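You operate a simulated robot arm through the tools that you are given. There is no shell and no other tool. Be economical: measure what you need, move in short steps, check, and stop when the job is done.

The job below is to be done with a simulated two-armed robot. You get a single attempt, and the scene is never put back.

Task
Wipe up the spill on the top of the crate table with the blue cloth and put it back.
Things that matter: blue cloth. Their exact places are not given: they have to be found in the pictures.

The check looks at the end state, three seconds after you hand in, the way a careful person would. Anything else that was tipped, shoved, dropped, spilled or broken makes it a failure. Flat cloth is picked up by pressing the open fingertips on it (5 to 10 N) and closing them slowly along it; thin cloth reads only 2 to 8 mm in the jaws.

Robot
Two 7-joint arms with two-finger parallel grippers on one trunk, on a base that drives. Base frame: it is fixed to the floor where the robot stands at the start and does not move with it; the origin is under the middle of the robot, x ahead of it, y to its left, z up; the surface under the hand at the start is at about z = 860. Readings come in mm, degrees, newtons and seconds.
The left shoulder is at the start at [50, 209, 1171], the right one opposite. With the tool pointing down near the work surface each hand reaches from about 280 to 920 mm from the robot's upright axis, wherever it stands, measured 20 degrees to its own side. Payload 4.4 kg a hand.
Tool frame (each hand has its own): the origin (TCP) lies between the finger pads and is the grasp point; the fingertips stand 23 mm ahead of it; z points along the fingers, y is the line along which they close. Largest opening 94 mm; finger width 38, thickness 10; the body of the gripper, 54 by 96 mm, starts 39 mm behind the TCP.
Orientation is told as [roll, pitch, yaw] about the base's x, y, z axes, in that order, counted from this pose: with the fingers straight down and closing along the base's y, the tool's x points along the base's -x, its y along +y and its z along -z.

Tools
- The arms move only by the tool jog_arm. It takes "left_series", "right_series" or both (then of equal length, played together; a hand with none holds still); each is one flat list of numbers, 7 for each row, row after row: the shift along the tool's x, y, z in mm, then the turn, a rotation vector about the tool's x, y, z in degrees, then the finger opening in mm, from 0 to 94. In form: [dx, dy, dz, wx, wy, wz, fingers, dx, dy, dz, wx, wy, wz, fingers, ...]. A call has 1 to 20 rows; each row shifts and turns the commanded pose from where the row before left it, along the tool's axes as they then stand. Rows are played at 5 a second. More than 50 mm and 8.6 degrees between two rows, or a gripper value outside its range, and nothing of the call is played. A pose out of reach is approached as far as the arm can. The call stops where the force on the tool passes 40 N (or 10 N more than at its start, if that is more) or the arm is blocked; 0.2 s more then pass. The fingers move at their own pace (about 108 mm/s each) and stop on an object; they squeeze with about 28 N. The grip force told is the motor's: it shows also when the fingers shut on nothing. Time passes only in rows, and 0.2 s behind the last, so rows that do not move let the fingers close. It gives the time, the measured TCP pose, the force on the tool (base axes), the opening and the grip force at its end, in the units of the frame above (readings bear some noise), with the torque about the TCP (base axes, N m) and any sound that the robot's microphone picked up.
- Cameras (640 x 400 px; columns grow to the right, rows downward): "scene" is now at [153.1, -6, 1336.9]; the picture's right is [-0.06, -1.00, 0.00], its down [-0.64, 0.04, -0.77] and it looks along [0.77, -0.05, -0.64] (base axes); focal length 275 px, centre (320, 200). "left" rides on the left gripper at [86, -16, -74] in its tool frame; the picture's right is [0.18, 0.98, 0.00], its down [-0.58, 0.11, -0.81] and it looks along [-0.79, 0.15, 0.59] (tool axes); focal length 243 px, centre (320, 200). "right" rides on the right gripper at [86, 16, -74] in its tool frame; the picture's right is [-0.18, 0.98, 0.00], its down [-0.58, -0.11, -0.81] and it looks along [-0.79, -0.15, 0.59] (tool axes); focal length 243 px, centre (320, 200).
- grab_frame(camera): a new picture of that camera. The clock stands still meanwhile.
- move_column(by): slides the trunk up (or, below 0, down) by that many mm; the arms and the scene camera ride with it, the base frame stays. It gives what a move gives, with no picture.
- drive_base(legs): drives the robot by 1 to 6 legs, each [ahead, left, turn to the left] in mm, mm and degrees, along the robot's own axes; the way and the turn of a leg run together, so that a leg with both is an arc; at most 1500 mm and 180 degrees a leg. The arms and the cameras ride along, it lands a little off, and it stops where it bumps. It gives what a move gives.
- turn_head(pan, tilt): turns the head with the scene camera to pan (to the left, within 80 degrees either way) and tilt (down, from -29 to 69), counted from straight ahead of the robot. It gives what a move gives.
- point_at(camera, pixels): for up to 12 pixels [column, row] of the newest picture of that camera ("zoom" is the newest enlarged one), the place [x, y, z] in the base frame of the surface seen there, good to about 2 mm. The clock stands still meanwhile.
- enlarge(camera, box): a new picture of the part [left, top, right, bottom] of that camera's present view, enlarged. The clock stands still meanwhile.
- hand_in(): hands the job in; it is judged then, once.

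Work in short steps. Measure before you move; look again where a grasp or a placing could have gone wrong, and mend it. You have 80 turns and 62 pictures in all, those below and enlarged ones among them. Open the grippers and draw the arms clear of the work before you hand the job in, unless the task says otherwise; then end with one line.

The tools are called after ">>>" by a JSON object that holds its "method" and its "body". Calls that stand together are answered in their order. jog_arm: Moves the arms, as the interface text tells. Its arguments: {"type":"object","properties":{"left_series":{"type":"array","items":{"type":"number"}},"right_series":{"type":"array","items":{"type":"number"}}},"required":[]} The other tools are called the same way: move_column (by) slides the trunk up or down; drive_base (legs) drives the base; turn_head (pan, tilt) turns the head that bears the scene camera; grab_frame (camera) takes a picture; point_at (camera, pixels) gives the place of the surface under pixels of a picture; enlarge (camera, box) takes an enlarged picture of a part of a camera's view; hand_in () hands the job in.

At the start:

```text
time_s: 0.0
left_tool_pos: [572.2, 234.4, 1107.8]
left_tool_rot: [0.0, 0.0, 0.0]
left_ft_force: [1.2, 0.3, 0.7]
left_ft_torque: [0.01, 0.01, 0.02]
left_grip_width: 94.0
left_gripper_force: 0.1
right_tool_pos: [524.8, -221.5, 1138.8]
right_tool_rot: [0.0, 0.1, 0.0]
right_ft_force: [0.4, -0.2, -0.4]
right_ft_torque: [0.0, -0.01, -0.03]
right_grip_width: 94.0
right_gripper_force: 0.0
trunk travel left (down, up): [-250.0, 313.0]
robot x, y, heading: [1.3, -0.7, -0.0]
head pan, tilt: [-3.7, 39.5]
```

scene: 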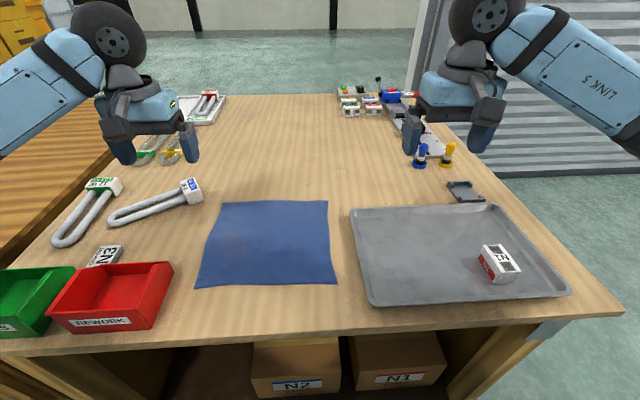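
right: 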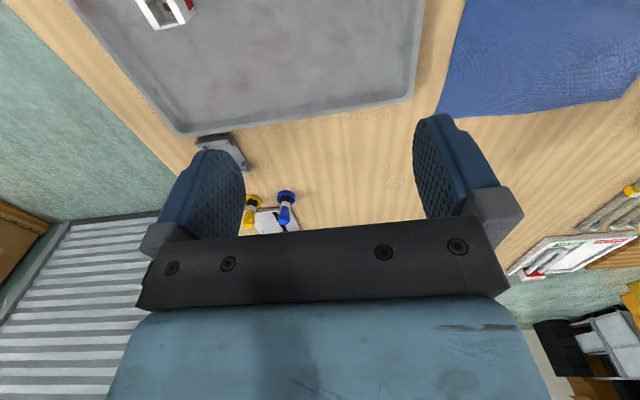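
left: 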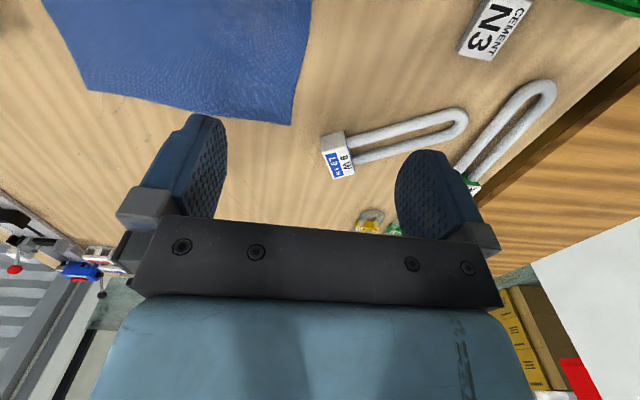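

The blue cloth lies at about (268,243) on the bench in front. No spill or crate table is in view, so I look round with the head.

>>> {"method": "turn_head", "body": {"pan": 70, "tilt": 30}}

>>> {"method": "grab_frame", "body": {"camera": "scene"}}

>>> {"method": "turn_head", "body": {"pan": -70, "tilt": 30}}

>>> {"method": "grab_frame", "body": {"camera": "scene"}}

```text
time_s: 1.5
left_tool_pos: [572.8, 234.3, 1108.7]
left_tool_rot: [0.0, -0.1, 0.0]
left_ft_force: [-0.6, 0.3, -0.3]
left_ft_torque: [0.01, 0.02, -0.01]
left_grip_width: 94.2
left_gripper_force: 0.1
right_tool_pos: [522.9, -221.1, 1139.0]
right_tool_rot: [0.0, 0.0, 0.0]
right_ft_force: [0.0, -0.6, 0.2]
right_ft_torque: [-0.02, -0.04, -0.03]
right_grip_width: 94.0
right_gripper_force: 0.0
trunk travel left (down, up): [-250.0, 313.0]
robot x, y, heading: [-1.4, -0.3, -0.0]
head pan, tilt: [70.0, 30.0]
```

```text
58 pictures are left
```

scene: 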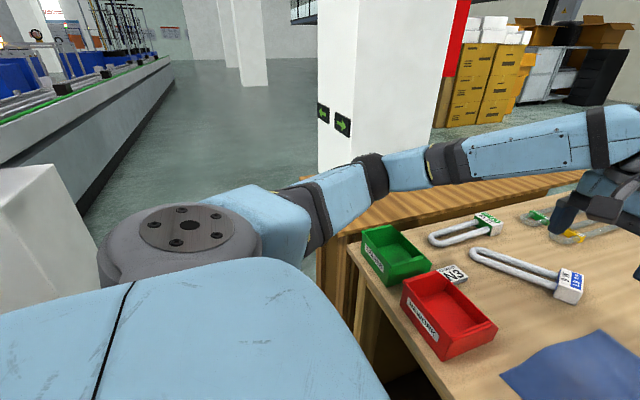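

```text
time_s: 3.7
left_tool_pos: [572.3, 235.5, 1108.1]
left_tool_rot: [0.0, 0.0, 0.0]
left_ft_force: [-0.1, 1.2, -0.3]
left_ft_torque: [0.02, 0.02, 0.03]
left_grip_width: 93.9
left_gripper_force: 0.1
right_tool_pos: [523.5, -221.5, 1138.4]
right_tool_rot: [0.0, -0.1, 0.0]
right_ft_force: [-0.2, 0.2, 0.1]
right_ft_torque: [0.0, 0.02, 0.01]
right_grip_width: 94.1
right_gripper_force: 0.0
trunk travel left (down, up): [-250.0, 313.0]
robot x, y, heading: [-1.4, -0.8, -0.1]
head pan, tilt: [-70.0, 30.0]
```

```text
57 pictures are left
```

scene: 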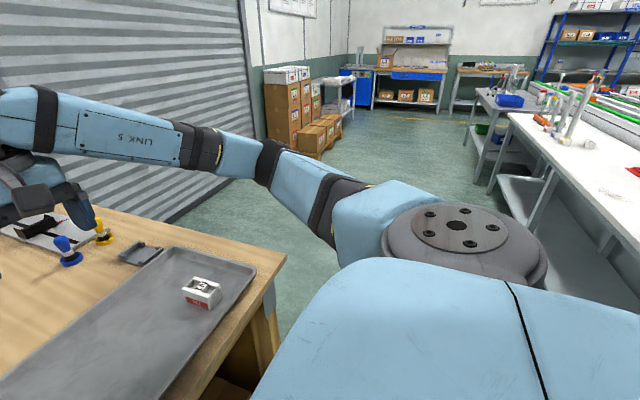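

A slatted wooden surface stands behind the bench on the left, and a green box hides part of it. I look that way.

>>> {"method": "turn_head", "body": {"pan": 38, "tilt": 30}}

>>> {"method": "grab_frame", "body": {"camera": "scene"}}

```text
time_s: 5.5
left_tool_pos: [571.8, 236.3, 1108.8]
left_tool_rot: [0.0, 0.0, 0.0]
left_ft_force: [-0.2, 0.0, -0.6]
left_ft_torque: [0.02, 0.01, 0.0]
left_grip_width: 93.8
left_gripper_force: 0.0
right_tool_pos: [524.4, -221.4, 1139.4]
right_tool_rot: [0.0, 0.1, 0.0]
right_ft_force: [-0.5, -0.3, -0.5]
right_ft_torque: [0.0, 0.01, 0.01]
right_grip_width: 94.1
right_gripper_force: 0.0
trunk travel left (down, up): [-250.0, 313.0]
robot x, y, heading: [2.6, -3.3, 0.2]
head pan, tilt: [38.0, 30.0]
```

```text
56 pictures are left
```

scene: 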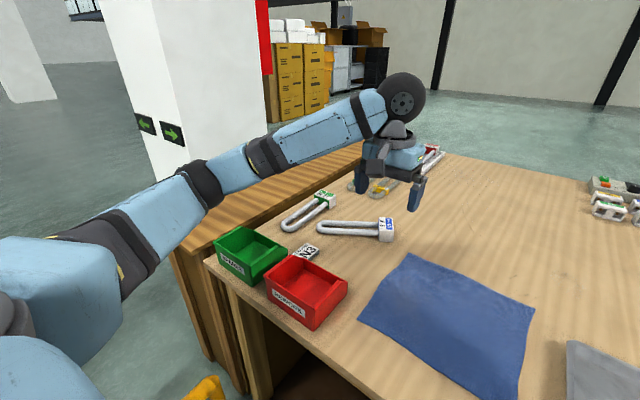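

The slatted table sits beside the bench at (270,200), partly hidden by the arm. I measure its height and lift the trunk for a better view.

>>> {"method": "point_at", "body": {"camera": "scene", "pixels": [[225, 240], [180, 248], [280, 192], [340, 160], [350, 235], [410, 270], [360, 315], [525, 308], [520, 385]]}}

>>> {"method": "move_column", "body": {"by": 300}}

>>> {"method": "turn_head", "body": {"pan": 45, "tilt": 40}}

>>> {"method": "grab_frame", "body": {"camera": "scene"}}

```text
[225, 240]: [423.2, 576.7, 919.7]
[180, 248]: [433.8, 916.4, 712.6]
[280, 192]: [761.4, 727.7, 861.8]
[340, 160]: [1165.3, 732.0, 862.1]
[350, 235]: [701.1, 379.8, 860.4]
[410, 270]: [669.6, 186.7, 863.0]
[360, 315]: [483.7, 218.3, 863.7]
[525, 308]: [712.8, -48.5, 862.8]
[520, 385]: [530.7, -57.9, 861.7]
```

```text
time_s: 8.6
left_tool_pos: [573.1, 235.6, 1409.6]
left_tool_rot: [0.0, 0.0, 0.0]
left_ft_force: [0.8, 0.6, -0.5]
left_ft_torque: [0.01, 0.0, 0.01]
left_grip_width: 93.8
left_gripper_force: 0.0
right_tool_pos: [524.2, -220.6, 1439.2]
right_tool_rot: [0.1, 0.0, -0.1]
right_ft_force: [-1.7, -0.3, -0.4]
right_ft_torque: [0.0, -0.03, 0.0]
right_grip_width: 94.0
right_gripper_force: 0.1
trunk travel left (down, up): [-550.0, 13.0]
robot x, y, heading: [-2.0, -0.7, 0.0]
head pan, tilt: [38.0, 30.0]
```

```text
time_s: 9.3
left_tool_pos: [571.5, 234.9, 1408.8]
left_tool_rot: [0.0, 0.0, 0.0]
left_ft_force: [-0.2, 0.9, 0.0]
left_ft_torque: [0.0, 0.02, 0.0]
left_grip_width: 94.0
left_gripper_force: 0.0
right_tool_pos: [523.1, -220.3, 1437.6]
right_tool_rot: [0.1, -0.1, 0.1]
right_ft_force: [-0.4, 0.1, 0.0]
right_ft_torque: [0.01, -0.02, 0.0]
right_grip_width: 94.1
right_gripper_force: 0.1
trunk travel left (down, up): [-550.0, 13.0]
robot x, y, heading: [-2.5, 0.1, 0.2]
head pan, tilt: [45.0, 40.0]
```

```text
55 pictures are left
```

scene: 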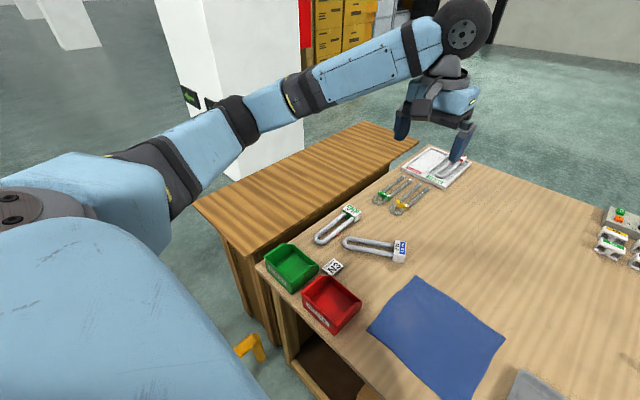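

The side table shows no clear spill so far. I zoom in on it.

>>> {"method": "enlarge", "body": {"camera": "scene", "box": [180, 110, 430, 270]}}

>>> {"method": "point_at", "body": {"camera": "scene", "pixels": [[250, 345], [255, 370], [350, 395], [200, 200], [365, 125], [240, 250]]}}

>>> {"method": "turn_head", "body": {"pan": 80, "tilt": 20}}

>>> {"method": "grab_frame", "body": {"camera": "scene"}}

>>> {"method": "turn_head", "body": {"pan": -80, "tilt": 25}}

>>> {"method": "grab_frame", "body": {"camera": "scene"}}

```text
2.50 times, centred on (305, 190) of scene
```

zoom: 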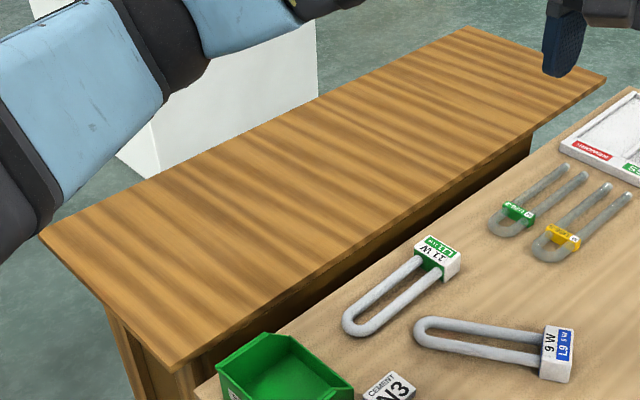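

```text
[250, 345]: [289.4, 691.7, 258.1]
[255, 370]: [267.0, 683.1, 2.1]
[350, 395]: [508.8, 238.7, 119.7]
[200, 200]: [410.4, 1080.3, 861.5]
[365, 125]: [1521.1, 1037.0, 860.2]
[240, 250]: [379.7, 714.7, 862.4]
```

```text
time_s: 10.3
left_tool_pos: [573.0, 235.4, 1408.5]
left_tool_rot: [0.0, 0.0, 0.0]
left_ft_force: [0.3, -0.7, 0.4]
left_ft_torque: [0.0, 0.01, -0.02]
left_grip_width: 94.1
left_gripper_force: 0.1
right_tool_pos: [523.5, -220.8, 1440.0]
right_tool_rot: [0.0, 0.0, 0.0]
right_ft_force: [-0.1, 0.2, 0.1]
right_ft_torque: [0.0, 0.0, -0.01]
right_grip_width: 93.9
right_gripper_force: 0.1
trunk travel left (down, up): [-550.0, 13.0]
robot x, y, heading: [1.4, -1.0, 0.1]
head pan, tilt: [80.0, 20.0]
```

```text
53 pictures are left
```

scene: 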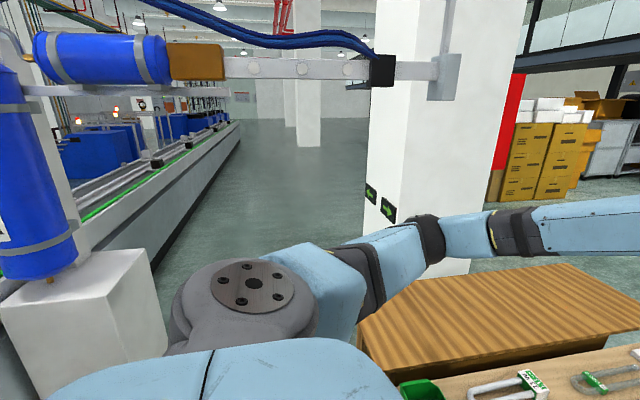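

```text
time_s: 12.7
left_tool_pos: [571.6, 235.6, 1408.9]
left_tool_rot: [0.0, 0.0, 0.0]
left_ft_force: [-0.9, 0.6, -0.4]
left_ft_torque: [0.01, 0.0, -0.03]
left_grip_width: 94.0
left_gripper_force: 0.0
right_tool_pos: [523.8, -221.0, 1439.1]
right_tool_rot: [0.1, 0.1, -0.1]
right_ft_force: [0.3, -0.4, -0.9]
right_ft_torque: [-0.03, 0.03, 0.0]
right_grip_width: 94.0
right_gripper_force: 0.1
trunk travel left (down, up): [-550.0, 13.0]
robot x, y, heading: [1.3, -0.8, -0.1]
head pan, tilt: [-80.0, 25.0]
```

```text
52 pictures are left
```

scene: 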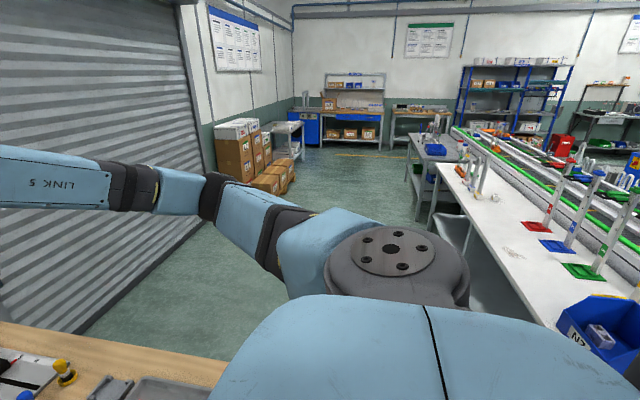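

No crate table is in view yet. The front bench stands over crates N1 and N2, so I check its top from up high.

>>> {"method": "turn_head", "body": {"pan": 0, "tilt": 50}}

>>> {"method": "grab_frame", "body": {"camera": "scene"}}

>>> {"method": "enlarge", "body": {"camera": "scene", "box": [170, 60, 490, 260]}}

```text
time_s: 14.3
left_tool_pos: [572.7, 235.8, 1408.9]
left_tool_rot: [0.0, 0.0, 0.0]
left_ft_force: [-0.6, 0.0, -0.7]
left_ft_torque: [0.03, 0.01, 0.0]
left_grip_width: 94.0
left_gripper_force: 0.0
right_tool_pos: [523.4, -220.8, 1438.6]
right_tool_rot: [0.0, 0.0, -0.1]
right_ft_force: [-0.2, -0.2, 0.9]
right_ft_torque: [0.0, -0.01, 0.05]
right_grip_width: 93.8
right_gripper_force: 0.1
trunk travel left (down, up): [-550.0, 13.0]
robot x, y, heading: [-1.4, -0.4, 0.0]
head pan, tilt: [0.0, 50.0]
```

```text
51 pictures are left
```

scene: 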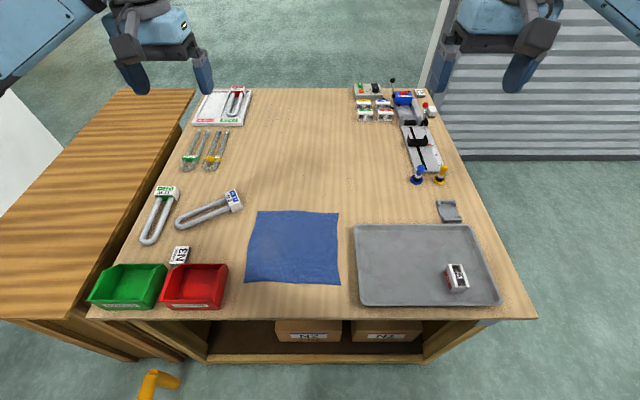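

```text
2.00 times, centred on (330, 160) of scene
```

zoom: 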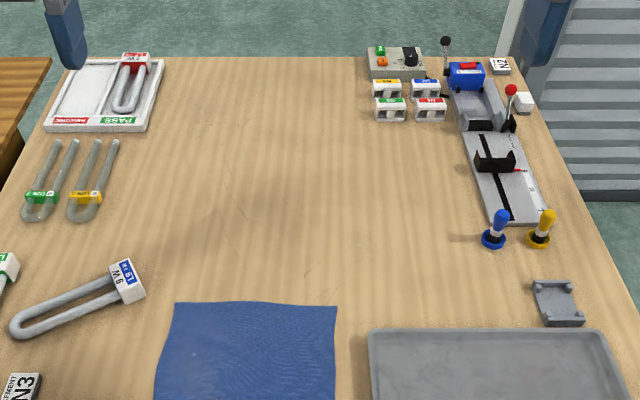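

Neither top shows a clear stain yet. Next I look behind: I check distances, back off a little and turn left in place with the arms high.

>>> {"method": "point_at", "body": {"camera": "scene", "pixels": [[315, 318], [155, 380], [100, 310], [525, 318], [250, 215], [340, 213], [340, 284], [246, 281]]}}

>>> {"method": "drive_base", "body": {"legs": [[-200, 0, 0]]}}

>>> {"method": "turn_head", "body": {"pan": 80, "tilt": 35}}

>>> {"method": "grab_frame", "body": {"camera": "scene"}}

```text
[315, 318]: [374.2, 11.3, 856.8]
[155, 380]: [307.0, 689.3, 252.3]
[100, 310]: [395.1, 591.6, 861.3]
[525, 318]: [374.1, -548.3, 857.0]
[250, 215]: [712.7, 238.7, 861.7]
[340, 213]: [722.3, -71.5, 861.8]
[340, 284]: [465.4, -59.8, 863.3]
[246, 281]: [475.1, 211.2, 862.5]
```

```text
time_s: 15.9
left_tool_pos: [371.9, 237.1, 1408.3]
left_tool_rot: [0.0, 0.1, 0.1]
left_ft_force: [-0.2, -0.8, 0.4]
left_ft_torque: [-0.01, 0.0, 0.01]
left_grip_width: 94.1
left_gripper_force: 0.0
right_tool_pos: [324.8, -219.1, 1438.1]
right_tool_rot: [0.0, 0.1, 0.0]
right_ft_force: [0.0, -0.2, 0.3]
right_ft_torque: [-0.02, 0.0, -0.01]
right_grip_width: 93.9
right_gripper_force: 0.1
trunk travel left (down, up): [-550.0, 13.0]
robot x, y, heading: [-198.6, 1.6, 0.4]
head pan, tilt: [0.0, 50.0]
```

```text
time_s: 17.4
left_tool_pos: [370.0, 235.6, 1409.0]
left_tool_rot: [0.0, 0.0, 0.0]
left_ft_force: [-0.2, 0.4, 0.0]
left_ft_torque: [0.0, 0.04, 0.03]
left_grip_width: 94.0
left_gripper_force: 0.1
right_tool_pos: [323.0, -219.7, 1438.9]
right_tool_rot: [0.0, 0.0, 0.1]
right_ft_force: [-0.6, -0.2, -0.3]
right_ft_torque: [0.01, -0.01, 0.0]
right_grip_width: 94.2
right_gripper_force: 0.1
trunk travel left (down, up): [-550.0, 13.0]
robot x, y, heading: [-201.9, 1.2, 0.2]
head pan, tilt: [80.0, 35.0]
```

```text
49 pictures are left
```

scene: 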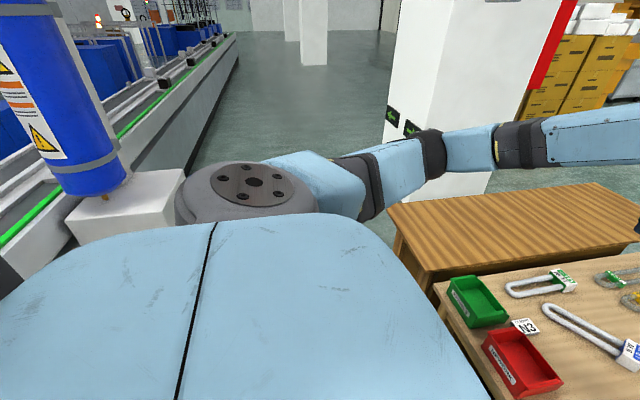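

A blue robot stands behind left. I measure how near it and the far parts are before turning.

>>> {"method": "point_at", "body": {"camera": "scene", "pixels": [[70, 130], [110, 160], [120, 215], [175, 180], [30, 230], [400, 60]]}}

>>> {"method": "turn_head", "body": {"pan": -80, "tilt": 35}}

>>> {"method": "grab_frame", "body": {"camera": "scene"}}

>>> {"method": "point_at", "body": {"camera": "scene", "pixels": [[560, 280], [480, 190], [420, 150], [600, 330], [100, 250]]}}

```text
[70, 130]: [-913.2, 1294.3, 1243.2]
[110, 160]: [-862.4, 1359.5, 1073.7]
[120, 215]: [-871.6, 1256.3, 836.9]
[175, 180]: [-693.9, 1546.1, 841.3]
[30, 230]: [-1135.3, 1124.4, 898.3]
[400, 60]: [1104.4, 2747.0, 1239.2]
```

```text
time_s: 19.9
left_tool_pos: [370.5, 237.3, 1408.7]
left_tool_rot: [0.1, 0.0, 0.2]
left_ft_force: [0.0, -0.3, -0.8]
left_ft_torque: [-0.03, 0.02, 0.0]
left_grip_width: 94.1
left_gripper_force: 0.1
right_tool_pos: [322.9, -220.2, 1438.9]
right_tool_rot: [0.0, 0.0, 0.1]
right_ft_force: [-0.4, 0.0, 0.0]
right_ft_torque: [0.03, -0.02, 0.01]
right_grip_width: 94.2
right_gripper_force: 0.0
trunk travel left (down, up): [-550.0, 13.0]
robot x, y, heading: [-199.6, 0.4, 0.1]
head pan, tilt: [-80.0, 35.0]
```

```text
48 pictures are left
```

scene: 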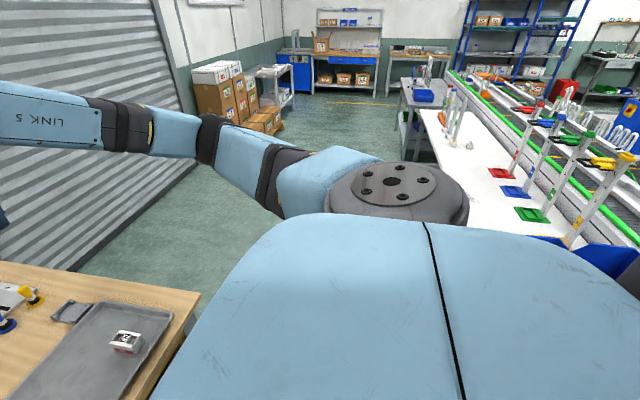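

```text
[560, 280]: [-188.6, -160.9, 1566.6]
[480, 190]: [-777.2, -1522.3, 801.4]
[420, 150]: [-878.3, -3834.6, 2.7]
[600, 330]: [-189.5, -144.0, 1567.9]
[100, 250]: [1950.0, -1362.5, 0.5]
```

Behind the robot is only the conveyor line, so the slatted side table is the likely crate table. I drive left and look at its top from closer.

>>> {"method": "drive_base", "body": {"legs": [[0, 600, 0]]}}

>>> {"method": "turn_head", "body": {"pan": 10, "tilt": 35}}

>>> {"method": "grab_frame", "body": {"camera": "scene"}}

>>> {"method": "grab_frame", "body": {"camera": "left"}}

```text
time_s: 23.6
left_tool_pos: [368.4, 582.8, 1409.1]
left_tool_rot: [0.0, 0.0, 0.4]
left_ft_force: [-0.3, -0.5, 0.2]
left_ft_torque: [-0.01, 0.02, -0.03]
left_grip_width: 94.3
left_gripper_force: 0.0
right_tool_pos: [322.2, 126.4, 1440.6]
right_tool_rot: [0.0, 0.1, 0.4]
right_ft_force: [-0.8, 0.0, 0.1]
right_ft_torque: [0.01, 0.02, -0.02]
right_grip_width: 93.8
right_gripper_force: 0.1
trunk travel left (down, up): [-550.0, 13.0]
robot x, y, heading: [-206.3, 342.1, 0.2]
head pan, tilt: [-80.0, 35.0]
stopped in leg 1: the robot was blocked; the commanded pose is now the measured one
```

```text
time_s: 25.3
left_tool_pos: [368.2, 583.3, 1408.5]
left_tool_rot: [0.0, 0.0, 0.3]
left_ft_force: [0.6, 0.0, -0.6]
left_ft_torque: [-0.02, -0.04, 0.0]
left_grip_width: 94.2
left_gripper_force: 0.1
right_tool_pos: [322.6, 125.6, 1438.4]
right_tool_rot: [0.0, -0.1, 0.4]
right_ft_force: [1.1, -0.3, -0.2]
right_ft_torque: [0.01, 0.04, -0.01]
right_grip_width: 94.1
right_gripper_force: 0.2
trunk travel left (down, up): [-550.0, 13.0]
robot x, y, heading: [-201.3, 345.1, 0.2]
head pan, tilt: [10.0, 35.0]
```

```text
47 pictures are left
```

scene: 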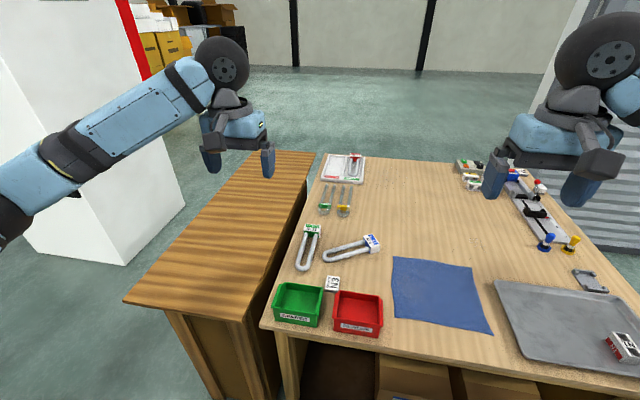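

```text
46 pictures are left
```

left: 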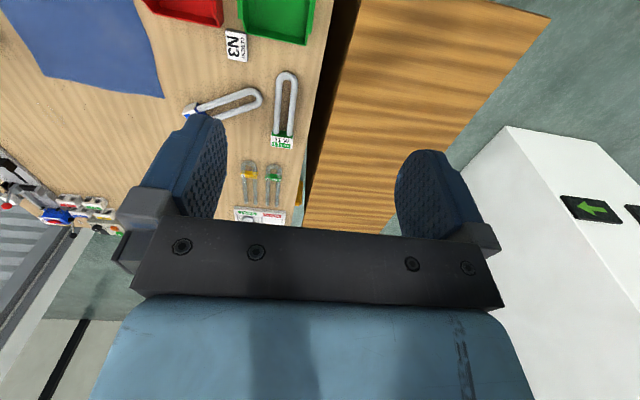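

The base was stopped at y=342 by something on its left. I look down that way to see what it is, and whether another table is there.

>>> {"method": "turn_head", "body": {"pan": 50, "tilt": 60}}

>>> {"method": "grab_frame", "body": {"camera": "scene"}}

>>> {"method": "turn_head", "body": {"pan": 80, "tilt": 50}}

>>> {"method": "grab_frame", "body": {"camera": "scene"}}

```text
time_s: 26.4
left_tool_pos: [368.4, 583.3, 1408.6]
left_tool_rot: [0.0, -0.1, 0.4]
left_ft_force: [-0.5, -1.0, 1.1]
left_ft_torque: [0.0, -0.01, -0.01]
left_grip_width: 93.9
left_gripper_force: 0.1
right_tool_pos: [322.3, 126.9, 1439.1]
right_tool_rot: [0.1, -0.1, 0.4]
right_ft_force: [0.2, -0.3, 0.1]
right_ft_torque: [0.02, 0.0, -0.01]
right_grip_width: 93.7
right_gripper_force: 0.1
trunk travel left (down, up): [-550.0, 13.0]
robot x, y, heading: [-202.9, 344.7, 0.4]
head pan, tilt: [50.0, 60.0]
```

```text
45 pictures are left
```

scene: 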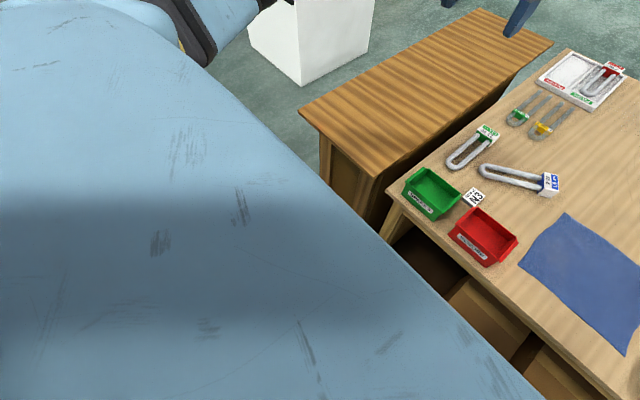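

```text
time_s: 27.3
left_tool_pos: [367.7, 581.8, 1409.5]
left_tool_rot: [-0.1, 0.1, 0.4]
left_ft_force: [0.1, 0.4, 0.1]
left_ft_torque: [0.01, -0.01, 0.01]
left_grip_width: 94.1
left_gripper_force: 0.1
right_tool_pos: [321.9, 126.7, 1439.1]
right_tool_rot: [0.0, 0.0, 0.4]
right_ft_force: [-0.1, 0.0, -1.0]
right_ft_torque: [-0.02, -0.02, -0.01]
right_grip_width: 94.1
right_gripper_force: 0.1
trunk travel left (down, up): [-550.0, 13.0]
robot x, y, heading: [-203.2, 342.0, 0.1]
head pan, tilt: [80.0, 50.0]
```

```text
44 pictures are left
```

scene: 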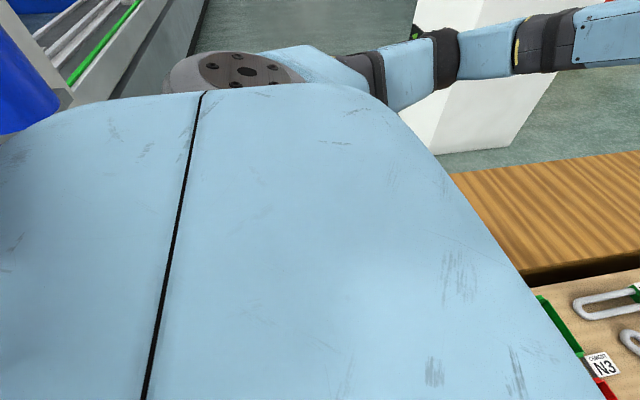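

The shoulder hides whatever blocked the base. I drive right and look back at that spot.

>>> {"method": "drive_base", "body": {"legs": [[0, -850, 0]]}}

>>> {"method": "turn_head", "body": {"pan": 65, "tilt": 38}}

>>> {"method": "grab_frame", "body": {"camera": "scene"}}

```text
time_s: 35.2
left_tool_pos: [373.1, -273.0, 1409.7]
left_tool_rot: [-0.1, 0.0, 0.1]
left_ft_force: [0.2, 0.3, 0.8]
left_ft_torque: [-0.02, 0.03, 0.0]
left_grip_width: 93.8
left_gripper_force: 0.1
right_tool_pos: [323.6, -730.3, 1438.1]
right_tool_rot: [0.0, -0.1, 0.2]
right_ft_force: [0.4, -0.5, 0.6]
right_ft_torque: [-0.02, 0.01, 0.01]
right_grip_width: 94.4
right_gripper_force: 0.1
trunk travel left (down, up): [-550.0, 13.0]
robot x, y, heading: [-202.8, -513.8, -0.1]
head pan, tilt: [80.0, 50.0]
```

```text
time_s: 35.9
left_tool_pos: [373.2, -272.9, 1408.8]
left_tool_rot: [0.1, 0.0, 0.2]
left_ft_force: [-0.6, 0.4, -0.3]
left_ft_torque: [-0.01, 0.01, 0.02]
left_grip_width: 93.8
left_gripper_force: 0.0
right_tool_pos: [325.6, -729.5, 1438.7]
right_tool_rot: [0.1, 0.0, 0.2]
right_ft_force: [0.8, 0.6, -0.3]
right_ft_torque: [0.02, 0.02, 0.01]
right_grip_width: 94.1
right_gripper_force: 0.0
trunk travel left (down, up): [-550.0, 13.0]
robot x, y, heading: [-201.9, -514.5, -0.2]
head pan, tilt: [65.0, 38.0]
```

```text
43 pictures are left
```

scene: 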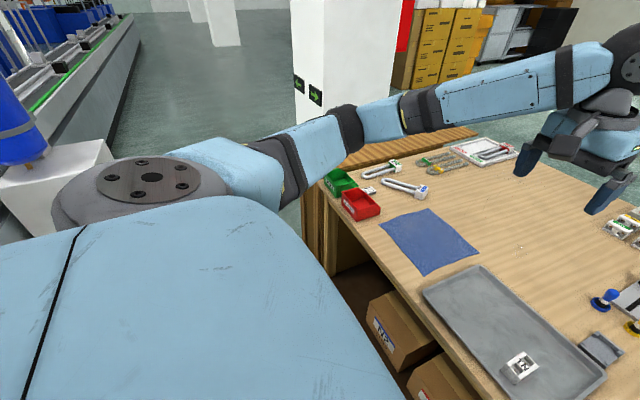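

The shoulder still hides the floor there. I turn the base left 60 degrees, with the arms high and clear, to see it.

>>> {"method": "drive_base", "body": {"legs": [[0, 0, 70]]}}

>>> {"method": "turn_head", "body": {"pan": 10, "tilt": 30}}

>>> {"method": "grab_frame", "body": {"camera": "scene"}}

>>> {"method": "turn_head", "body": {"pan": 80, "tilt": 25}}

>>> {"method": "grab_frame", "body": {"camera": "scene"}}

```text
time_s: 39.4
left_tool_pos: [-219.4, 109.2, 1409.4]
left_tool_rot: [0.0, 0.0, 69.6]
left_ft_force: [0.3, 0.4, 0.3]
left_ft_torque: [0.0, 0.0, 0.05]
left_grip_width: 93.9
left_gripper_force: 0.0
right_tool_pos: [191.2, -97.8, 1438.8]
right_tool_rot: [0.0, 0.1, 69.5]
right_ft_force: [-0.3, 0.1, 0.1]
right_ft_torque: [0.01, 0.02, 0.0]
right_grip_width: 94.1
right_gripper_force: 0.0
trunk travel left (down, up): [-550.0, 13.0]
robot x, y, heading: [-199.9, -511.4, 69.8]
head pan, tilt: [65.0, 38.0]
```

```text
time_s: 40.6
left_tool_pos: [-219.8, 107.5, 1407.9]
left_tool_rot: [0.0, 0.0, 69.6]
left_ft_force: [-0.5, 0.5, 0.2]
left_ft_torque: [0.01, -0.01, 0.04]
left_grip_width: 94.1
left_gripper_force: 0.1
right_tool_pos: [191.3, -97.5, 1440.0]
right_tool_rot: [-0.1, 0.1, 69.5]
right_ft_force: [-0.4, 0.5, 0.4]
right_ft_torque: [-0.01, 0.01, -0.04]
right_grip_width: 93.9
right_gripper_force: 0.0
trunk travel left (down, up): [-550.0, 13.0]
robot x, y, heading: [-201.6, -511.7, 69.5]
head pan, tilt: [10.0, 30.0]
```

```text
42 pictures are left
```

scene: 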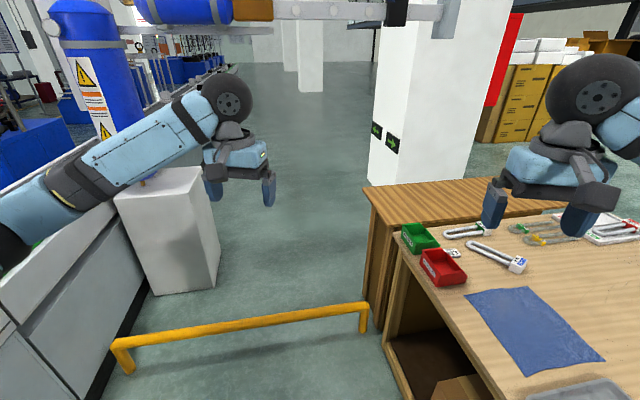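

```text
time_s: 42.0
left_tool_pos: [-219.6, 109.0, 1409.0]
left_tool_rot: [0.0, 0.1, 69.6]
left_ft_force: [0.5, 0.9, 0.3]
left_ft_torque: [0.0, 0.01, -0.02]
left_grip_width: 93.9
left_gripper_force: 0.1
right_tool_pos: [190.7, -97.0, 1439.3]
right_tool_rot: [0.0, 0.0, 69.6]
right_ft_force: [-0.3, 0.5, 0.1]
right_ft_torque: [0.01, -0.02, 0.01]
right_grip_width: 94.2
right_gripper_force: 0.1
trunk travel left (down, up): [-550.0, 13.0]
robot x, y, heading: [-199.5, -512.4, 69.6]
head pan, tilt: [80.0, 25.0]
```

```text
41 pictures are left
```

scene: 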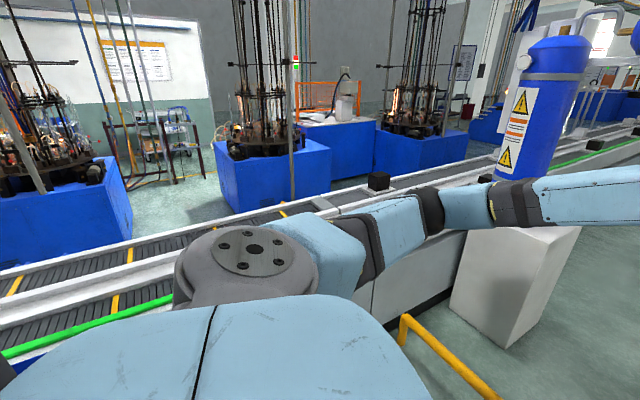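

The barrier is a fixed yellow floor rail, so the left side is closed off. I turn right to see the side with the box stack and benches.

>>> {"method": "drive_base", "body": {"legs": [[0, 0, -150]]}}

>>> {"method": "turn_head", "body": {"pan": 0, "tilt": 25}}

>>> {"method": "grab_frame", "body": {"camera": "scene"}}

>>> {"method": "turn_head", "body": {"pan": -70, "tilt": 30}}

>>> {"method": "grab_frame", "body": {"camera": "scene"}}

```text
time_s: 48.6
left_tool_pos: [126.8, -1036.5, 1409.6]
left_tool_rot: [0.0, 0.1, -80.4]
left_ft_force: [0.2, -0.1, -0.1]
left_ft_torque: [-0.01, 0.06, -0.05]
left_grip_width: 94.0
left_gripper_force: 0.1
right_tool_pos: [-330.0, -1062.2, 1439.3]
right_tool_rot: [0.0, 0.0, -80.6]
right_ft_force: [0.0, -0.7, 0.1]
right_ft_torque: [-0.02, -0.02, 0.0]
right_grip_width: 93.9
right_gripper_force: 0.1
trunk travel left (down, up): [-550.0, 13.0]
robot x, y, heading: [-200.7, -510.1, -80.5]
head pan, tilt: [80.0, 25.0]
```

```text
time_s: 50.1
left_tool_pos: [126.3, -1035.1, 1409.5]
left_tool_rot: [0.0, 0.0, -80.5]
left_ft_force: [0.6, 0.0, 0.0]
left_ft_torque: [0.0, -0.02, 0.02]
left_grip_width: 94.2
left_gripper_force: 0.1
right_tool_pos: [-332.0, -1061.5, 1439.6]
right_tool_rot: [0.0, 0.0, -80.6]
right_ft_force: [-0.2, 0.0, 0.5]
right_ft_torque: [0.01, 0.0, -0.02]
right_grip_width: 93.9
right_gripper_force: 0.0
trunk travel left (down, up): [-550.0, 13.0]
robot x, y, heading: [-198.9, -510.2, -80.6]
head pan, tilt: [0.0, 25.0]
```

```text
40 pictures are left
```

scene: 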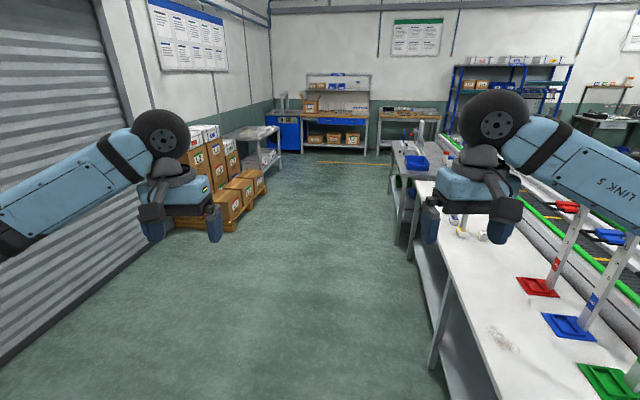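

```text
time_s: 51.5
left_tool_pos: [127.5, -1036.6, 1409.4]
left_tool_rot: [0.0, 0.0, -80.5]
left_ft_force: [-0.6, -0.1, 0.6]
left_ft_torque: [-0.04, -0.01, -0.02]
left_grip_width: 94.3
left_gripper_force: 0.1
right_tool_pos: [-330.5, -1060.7, 1439.0]
right_tool_rot: [0.0, 0.1, -80.5]
right_ft_force: [-1.1, 0.5, 0.0]
right_ft_torque: [-0.01, 0.0, 0.02]
right_grip_width: 94.0
right_gripper_force: 0.1
trunk travel left (down, up): [-550.0, 13.0]
robot x, y, heading: [-196.6, -509.9, -80.5]
head pan, tilt: [-70.0, 30.0]
```

```text
39 pictures are left
```

scene: 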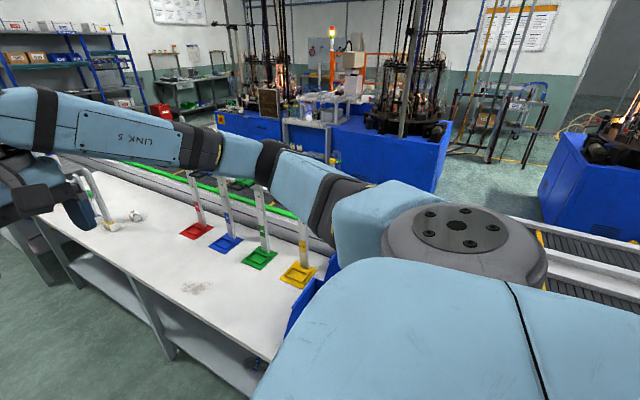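

A grey smudge shows on the white bench at (195,288). I zoom in on it and measure it.

>>> {"method": "enlarge", "body": {"camera": "scene", "box": [100, 200, 340, 350]}}

>>> {"method": "point_at", "body": {"camera": "scene", "pixels": [[195, 288], [180, 288], [210, 288], [195, 282], [195, 295], [135, 216], [250, 360], [290, 310], [195, 335]]}}

```text
2.67 times, centred on (220, 275) of scene
```

zoom: 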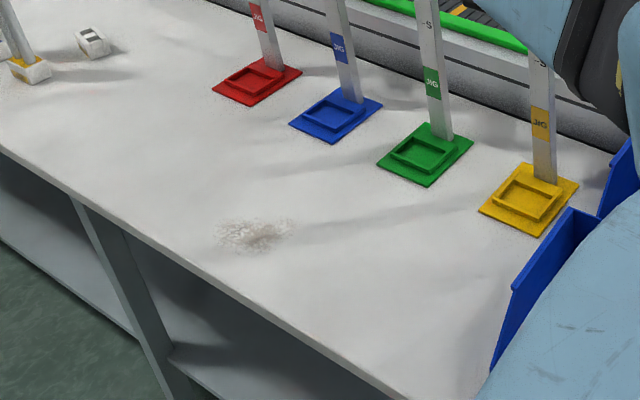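

```text
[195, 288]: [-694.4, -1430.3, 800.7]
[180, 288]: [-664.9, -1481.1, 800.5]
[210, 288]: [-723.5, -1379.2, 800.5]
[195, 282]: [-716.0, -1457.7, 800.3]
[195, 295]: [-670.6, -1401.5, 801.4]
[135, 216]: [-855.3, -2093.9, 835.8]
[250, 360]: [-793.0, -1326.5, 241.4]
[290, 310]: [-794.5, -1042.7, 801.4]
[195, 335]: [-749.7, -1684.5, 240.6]
```

The smudge is at about (-694,-1430,800). Before settling on it, I zoom in on the other tables from straight ahead.

>>> {"method": "turn_head", "body": {"pan": 0, "tilt": 20}}

>>> {"method": "enlarge", "body": {"camera": "scene", "box": [170, 90, 460, 270]}}

>>> {"method": "turn_head", "body": {"pan": -35, "tilt": 40}}

>>> {"method": "grab_frame", "body": {"camera": "scene"}}

```text
time_s: 52.9
left_tool_pos: [127.4, -1037.0, 1409.6]
left_tool_rot: [0.0, 0.0, -80.5]
left_ft_force: [0.8, -0.5, 0.8]
left_ft_torque: [0.0, -0.02, 0.0]
left_grip_width: 94.1
left_gripper_force: 0.1
right_tool_pos: [-331.2, -1061.9, 1439.2]
right_tool_rot: [0.0, -0.1, -80.6]
right_ft_force: [-0.5, 1.2, 0.2]
right_ft_torque: [-0.03, 0.0, 0.0]
right_grip_width: 93.8
right_gripper_force: 0.1
trunk travel left (down, up): [-550.0, 13.0]
robot x, y, heading: [-199.2, -508.0, -80.6]
head pan, tilt: [0.0, 20.0]
```

```text
2.21 times, centred on (315, 180) of scene
```

zoom: 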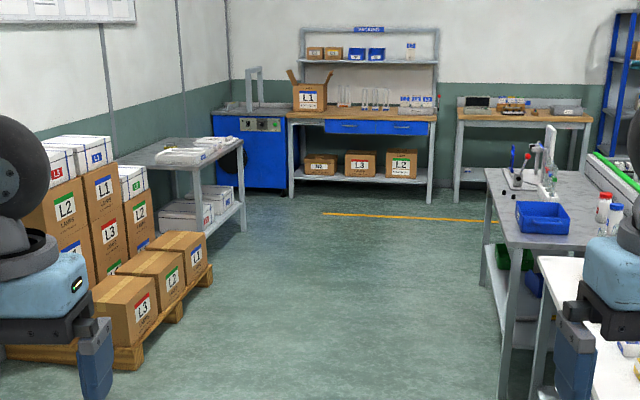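

```text
time_s: 54.0
left_tool_pos: [126.1, -1037.3, 1409.0]
left_tool_rot: [0.0, 0.0, -80.5]
left_ft_force: [0.4, -0.9, -0.1]
left_ft_torque: [-0.01, -0.01, 0.0]
left_grip_width: 93.8
left_gripper_force: 0.1
right_tool_pos: [-331.7, -1062.6, 1438.9]
right_tool_rot: [0.0, 0.0, -80.6]
right_ft_force: [0.4, 0.0, -0.5]
right_ft_torque: [-0.01, 0.03, 0.03]
right_grip_width: 93.9
right_gripper_force: 0.1
trunk travel left (down, up): [-550.0, 13.0]
robot x, y, heading: [-197.3, -509.6, -80.6]
head pan, tilt: [-35.0, 40.0]
```

```text
36 pictures are left
```

scene: 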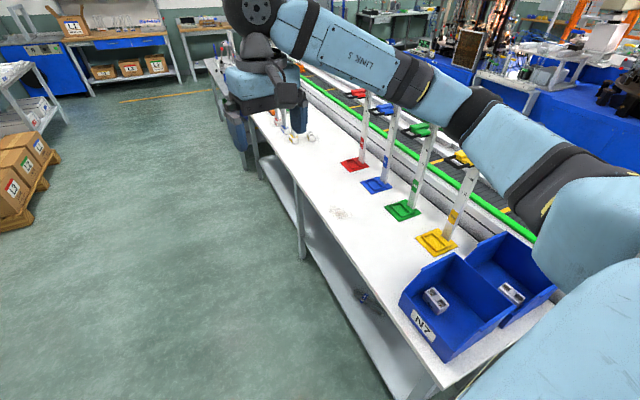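

The white bench with the blue crates (N7) is the crate table, and the smudge is the spill. I measure the bench edge, then drive back to the cloth.

>>> {"method": "point_at", "body": {"camera": "scene", "pixels": [[338, 213], [328, 213], [350, 213], [338, 207], [338, 220], [270, 165], [330, 240], [380, 300], [435, 375], [410, 285], [432, 250], [400, 213]]}}

>>> {"method": "drive_base", "body": {"legs": [[0, 0, 80.6], [0, 580, 0], [190, 0, 0]]}}

>>> {"method": "turn_head", "body": {"pan": 0, "tilt": 45}}

>>> {"method": "move_column", "body": {"by": -300}}

>>> {"method": "grab_frame", "body": {"camera": "scene"}}

```text
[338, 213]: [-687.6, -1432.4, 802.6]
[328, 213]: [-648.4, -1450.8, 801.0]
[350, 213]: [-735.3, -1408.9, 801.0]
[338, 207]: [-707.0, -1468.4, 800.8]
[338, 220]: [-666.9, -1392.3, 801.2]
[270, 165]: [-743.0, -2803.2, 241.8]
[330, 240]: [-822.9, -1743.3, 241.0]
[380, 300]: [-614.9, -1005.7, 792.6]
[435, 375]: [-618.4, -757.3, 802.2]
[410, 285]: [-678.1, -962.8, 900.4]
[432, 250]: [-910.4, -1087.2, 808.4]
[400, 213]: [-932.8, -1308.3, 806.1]
```

```text
time_s: 64.2
left_tool_pos: [546.5, 318.0, 1410.6]
left_tool_rot: [0.0, -0.1, 0.9]
left_ft_force: [-0.7, -0.2, 0.0]
left_ft_torque: [0.02, -0.02, 0.01]
left_grip_width: 93.9
left_gripper_force: 0.0
right_tool_pos: [504.5, -138.7, 1440.6]
right_tool_rot: [0.1, -0.2, 0.8]
right_ft_force: [0.9, 0.8, 0.3]
right_ft_torque: [0.02, -0.01, -0.02]
right_grip_width: 93.9
right_gripper_force: 0.1
trunk travel left (down, up): [-550.0, 13.0]
robot x, y, heading: [-19.4, 74.8, 0.6]
head pan, tilt: [-35.0, 40.0]
```

```text
time_s: 65.2
left_tool_pos: [547.9, 318.6, 1410.0]
left_tool_rot: [0.0, -0.1, 0.9]
left_ft_force: [-0.1, 0.0, 1.0]
left_ft_torque: [0.0, -0.02, 0.02]
left_grip_width: 94.1
left_gripper_force: 0.1
right_tool_pos: [506.7, -139.3, 1439.9]
right_tool_rot: [0.1, -0.1, 0.8]
right_ft_force: [0.6, -0.3, -0.1]
right_ft_torque: [0.03, 0.01, 0.01]
right_grip_width: 93.9
right_gripper_force: 0.0
trunk travel left (down, up): [-550.0, 13.0]
robot x, y, heading: [-24.4, 75.4, 0.5]
head pan, tilt: [0.0, 45.0]
```

```text
time_s: 68.2
left_tool_pos: [548.5, 317.7, 1108.4]
left_tool_rot: [0.1, 0.0, 0.9]
left_ft_force: [-0.4, 0.3, -0.2]
left_ft_torque: [-0.01, 0.01, -0.01]
left_grip_width: 94.1
left_gripper_force: 0.1
right_tool_pos: [507.2, -139.4, 1138.8]
right_tool_rot: [-0.1, -0.1, 0.8]
right_ft_force: [-0.9, -0.2, 0.8]
right_ft_torque: [0.0, -0.01, -0.01]
right_grip_width: 94.1
right_gripper_force: 0.1
trunk travel left (down, up): [-250.0, 313.0]
robot x, y, heading: [-21.4, 73.6, 0.7]
head pan, tilt: [0.0, 45.0]
```

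```text
35 pictures are left
```

scene: 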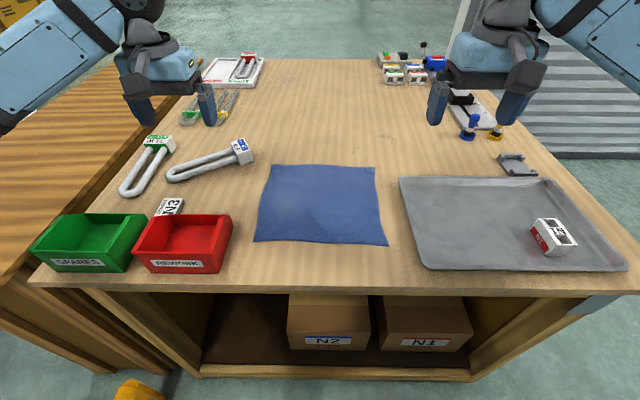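

The robot is square to the cloth. I measure its corners precisely.

>>> {"method": "point_at", "body": {"camera": "scene", "pixels": [[257, 239], [384, 243], [376, 168], [271, 167], [320, 200], [275, 225], [365, 228], [320, 238], [230, 225], [405, 240]]}}

```text
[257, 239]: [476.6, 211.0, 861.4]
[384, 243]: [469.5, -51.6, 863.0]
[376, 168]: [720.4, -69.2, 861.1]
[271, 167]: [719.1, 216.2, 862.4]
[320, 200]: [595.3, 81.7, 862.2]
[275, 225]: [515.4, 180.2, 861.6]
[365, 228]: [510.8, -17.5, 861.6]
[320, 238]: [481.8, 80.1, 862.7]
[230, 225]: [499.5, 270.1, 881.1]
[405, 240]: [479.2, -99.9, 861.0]
```

Pinch points will be about (497,170) for the left and (495,-12) for the right, just inside the near corners. I move both hands above them with the fingers half open.

>>> {"method": "jog_arm", "body": {"left_series": [10, -30, 36, 0, 0, 0, 50, 10, -30, 36, 0, 0, 0, 50, 10, -30, 36, 0, 0, 0, 50, 10, -30, 35, 0, 0, 0, 50, 11, -28, 35, 0, 0, 0, 50, 0, 0, 0, 0, 0, 0, 50], "right_series": [2, 25, 42, 0, 0, 0, 50, 2, 25, 42, 0, 0, 0, 50, 2, 25, 42, 0, 0, 0, 50, 3, 26, 42, 0, 0, 0, 50, 3, 26, 41, 0, 0, 0, 50, 0, 0, 0, 0, 0, 0, 50]}}

>>> {"method": "grab_frame", "body": {"camera": "scene"}}

```text
time_s: 69.6
left_tool_pos: [500.4, 169.8, 931.1]
left_tool_rot: [0.0, -0.1, 0.8]
left_ft_force: [-0.5, -0.1, 0.6]
left_ft_torque: [-0.02, -0.01, 0.03]
left_grip_width: 50.2
left_gripper_force: 0.1
right_tool_pos: [489.9, -11.5, 930.7]
right_tool_rot: [0.0, -0.1, 0.8]
right_ft_force: [0.0, -0.8, 0.3]
right_ft_torque: [-0.01, 0.0, -0.03]
right_grip_width: 49.9
right_gripper_force: 0.1
trunk travel left (down, up): [-250.0, 313.0]
robot x, y, heading: [-20.6, 73.7, 0.9]
head pan, tilt: [0.0, 45.0]
```

```text
34 pictures are left
```

scene: 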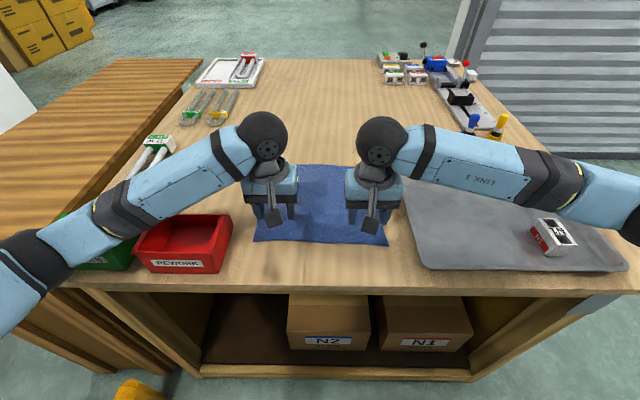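

Both hands hang above the cloth corners and look clear of the bins. I go down to just above the cloth, then a few mm at a time to contact.

>>> {"method": "jog_arm", "body": {"left_series": [0, 0, 20, 0, 0, 0, 50, 0, 0, 19, 0, 0, 0, 50, 0, 0, 3, 0, 0, 0, 50, 0, 0, 2, 0, 0, 0, 50, 0, 0, 0, 0, 0, 0, 50], "right_series": [0, 0, 20, 0, 0, 0, 50, 0, 0, 19, 0, 0, 0, 50, 0, 0, 3, 0, 0, 0, 50, 0, 0, 2, 0, 0, 0, 50, 0, 0, 0, 0, 0, 0, 50]}}

```text
time_s: 70.8
left_tool_pos: [493.5, 165.1, 902.2]
left_tool_rot: [0.5, -1.5, 0.9]
left_ft_force: [-0.7, 0.7, -0.1]
left_ft_torque: [0.0, 0.01, 0.01]
left_grip_width: 50.1
left_gripper_force: 0.1
right_tool_pos: [482.9, -18.0, 894.1]
right_tool_rot: [0.4, -0.8, 0.8]
right_ft_force: [-0.2, -0.6, -0.1]
right_ft_torque: [-0.01, 0.0, 0.02]
right_grip_width: 49.6
right_gripper_force: 0.2
trunk travel left (down, up): [-250.0, 313.0]
robot x, y, heading: [-17.1, 72.7, 0.8]
head pan, tilt: [0.0, 45.0]
```

Both hands stopped short and shifted sideways with no tool force, so an arm link may be touching something or near its limit. I look before going on.

>>> {"method": "grab_frame", "body": {"camera": "scene"}}

>>> {"method": "enlarge", "body": {"camera": "scene", "box": [50, 90, 410, 315]}}

```text
33 pictures are left
```

scene: 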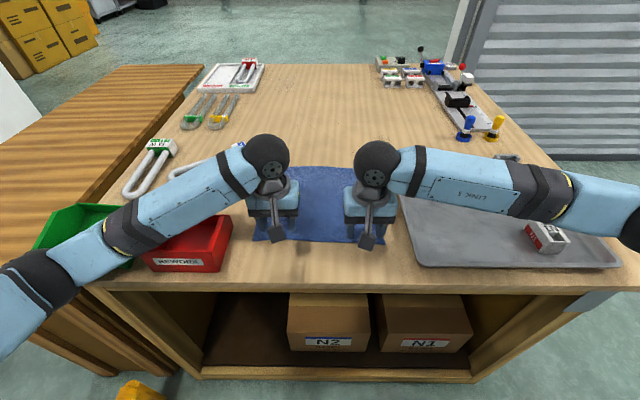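

```text
1.78 times, centred on (230, 202) of scene
```

zoom: 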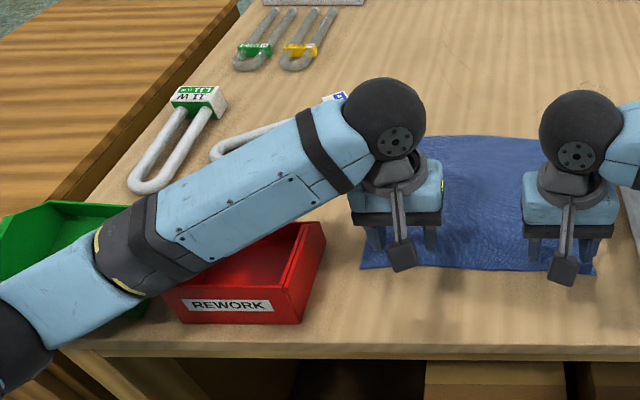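

The left forearm is right over the red and green bins and probably touching them. I lift both hands, then raise the trunk and back off so the elbows come up.

>>> {"method": "jog_arm", "body": {"left_series": [0, 0, -20, 0, 0, 0, 50, 0, 0, -24, 0, 0, 0, 50, 0, 0, 0, 0, 0, 0, 50], "right_series": [0, 0, -20, 0, 0, 0, 50, 0, 0, -24, 0, 0, 0, 50, 0, 0, 0, 0, 0, 0, 50]}}

>>> {"method": "move_column", "body": {"by": 220}}

>>> {"method": "drive_base", "body": {"legs": [[-120, 0, 0]]}}

>>> {"method": "grab_frame", "body": {"camera": "scene"}}

```text
time_s: 71.6
left_tool_pos: [500.3, 167.0, 928.4]
left_tool_rot: [0.2, 0.2, 0.8]
left_ft_force: [0.1, 0.7, -0.1]
left_ft_torque: [0.01, 0.04, -0.01]
left_grip_width: 50.0
left_gripper_force: 0.0
right_tool_pos: [492.4, -12.6, 927.8]
right_tool_rot: [0.0, 0.0, 0.7]
right_ft_force: [-0.1, 0.5, -0.3]
right_ft_torque: [-0.01, 0.02, 0.02]
right_grip_width: 50.2
right_gripper_force: 0.0
trunk travel left (down, up): [-250.0, 313.0]
robot x, y, heading: [-16.6, 75.5, 0.9]
head pan, tilt: [0.0, 45.0]
```

```text
time_s: 74.0
left_tool_pos: [500.4, 169.1, 1151.4]
left_tool_rot: [0.0, 0.0, 0.8]
left_ft_force: [0.4, -0.1, -0.6]
left_ft_torque: [0.0, -0.01, 0.01]
left_grip_width: 50.4
left_gripper_force: 0.1
right_tool_pos: [493.6, -11.3, 1149.0]
right_tool_rot: [0.0, 0.0, 0.9]
right_ft_force: [-0.1, -0.7, 0.6]
right_ft_torque: [0.07, -0.02, 0.0]
right_grip_width: 50.0
right_gripper_force: 0.0
trunk travel left (down, up): [-470.0, 93.0]
robot x, y, heading: [-16.5, 71.1, 0.7]
head pan, tilt: [0.0, 45.0]
```

```text
time_s: 75.2
left_tool_pos: [380.9, 167.2, 1151.9]
left_tool_rot: [0.0, 0.1, 0.7]
left_ft_force: [0.4, -0.3, -0.4]
left_ft_torque: [-0.03, -0.01, -0.01]
left_grip_width: 49.7
left_gripper_force: 0.1
right_tool_pos: [372.9, -13.6, 1148.6]
right_tool_rot: [-0.1, -0.1, 0.8]
right_ft_force: [0.3, 0.5, 0.6]
right_ft_torque: [0.03, -0.01, 0.01]
right_grip_width: 50.1
right_gripper_force: 0.0
trunk travel left (down, up): [-470.0, 93.0]
robot x, y, heading: [-142.0, 71.7, 1.0]
head pan, tilt: [0.0, 45.0]
```

```text
31 pictures are left
```

scene: 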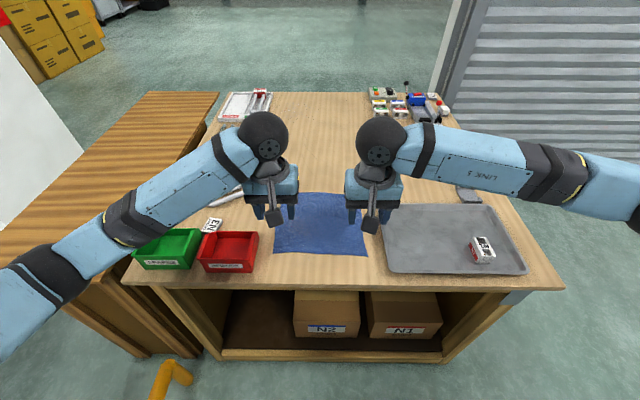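

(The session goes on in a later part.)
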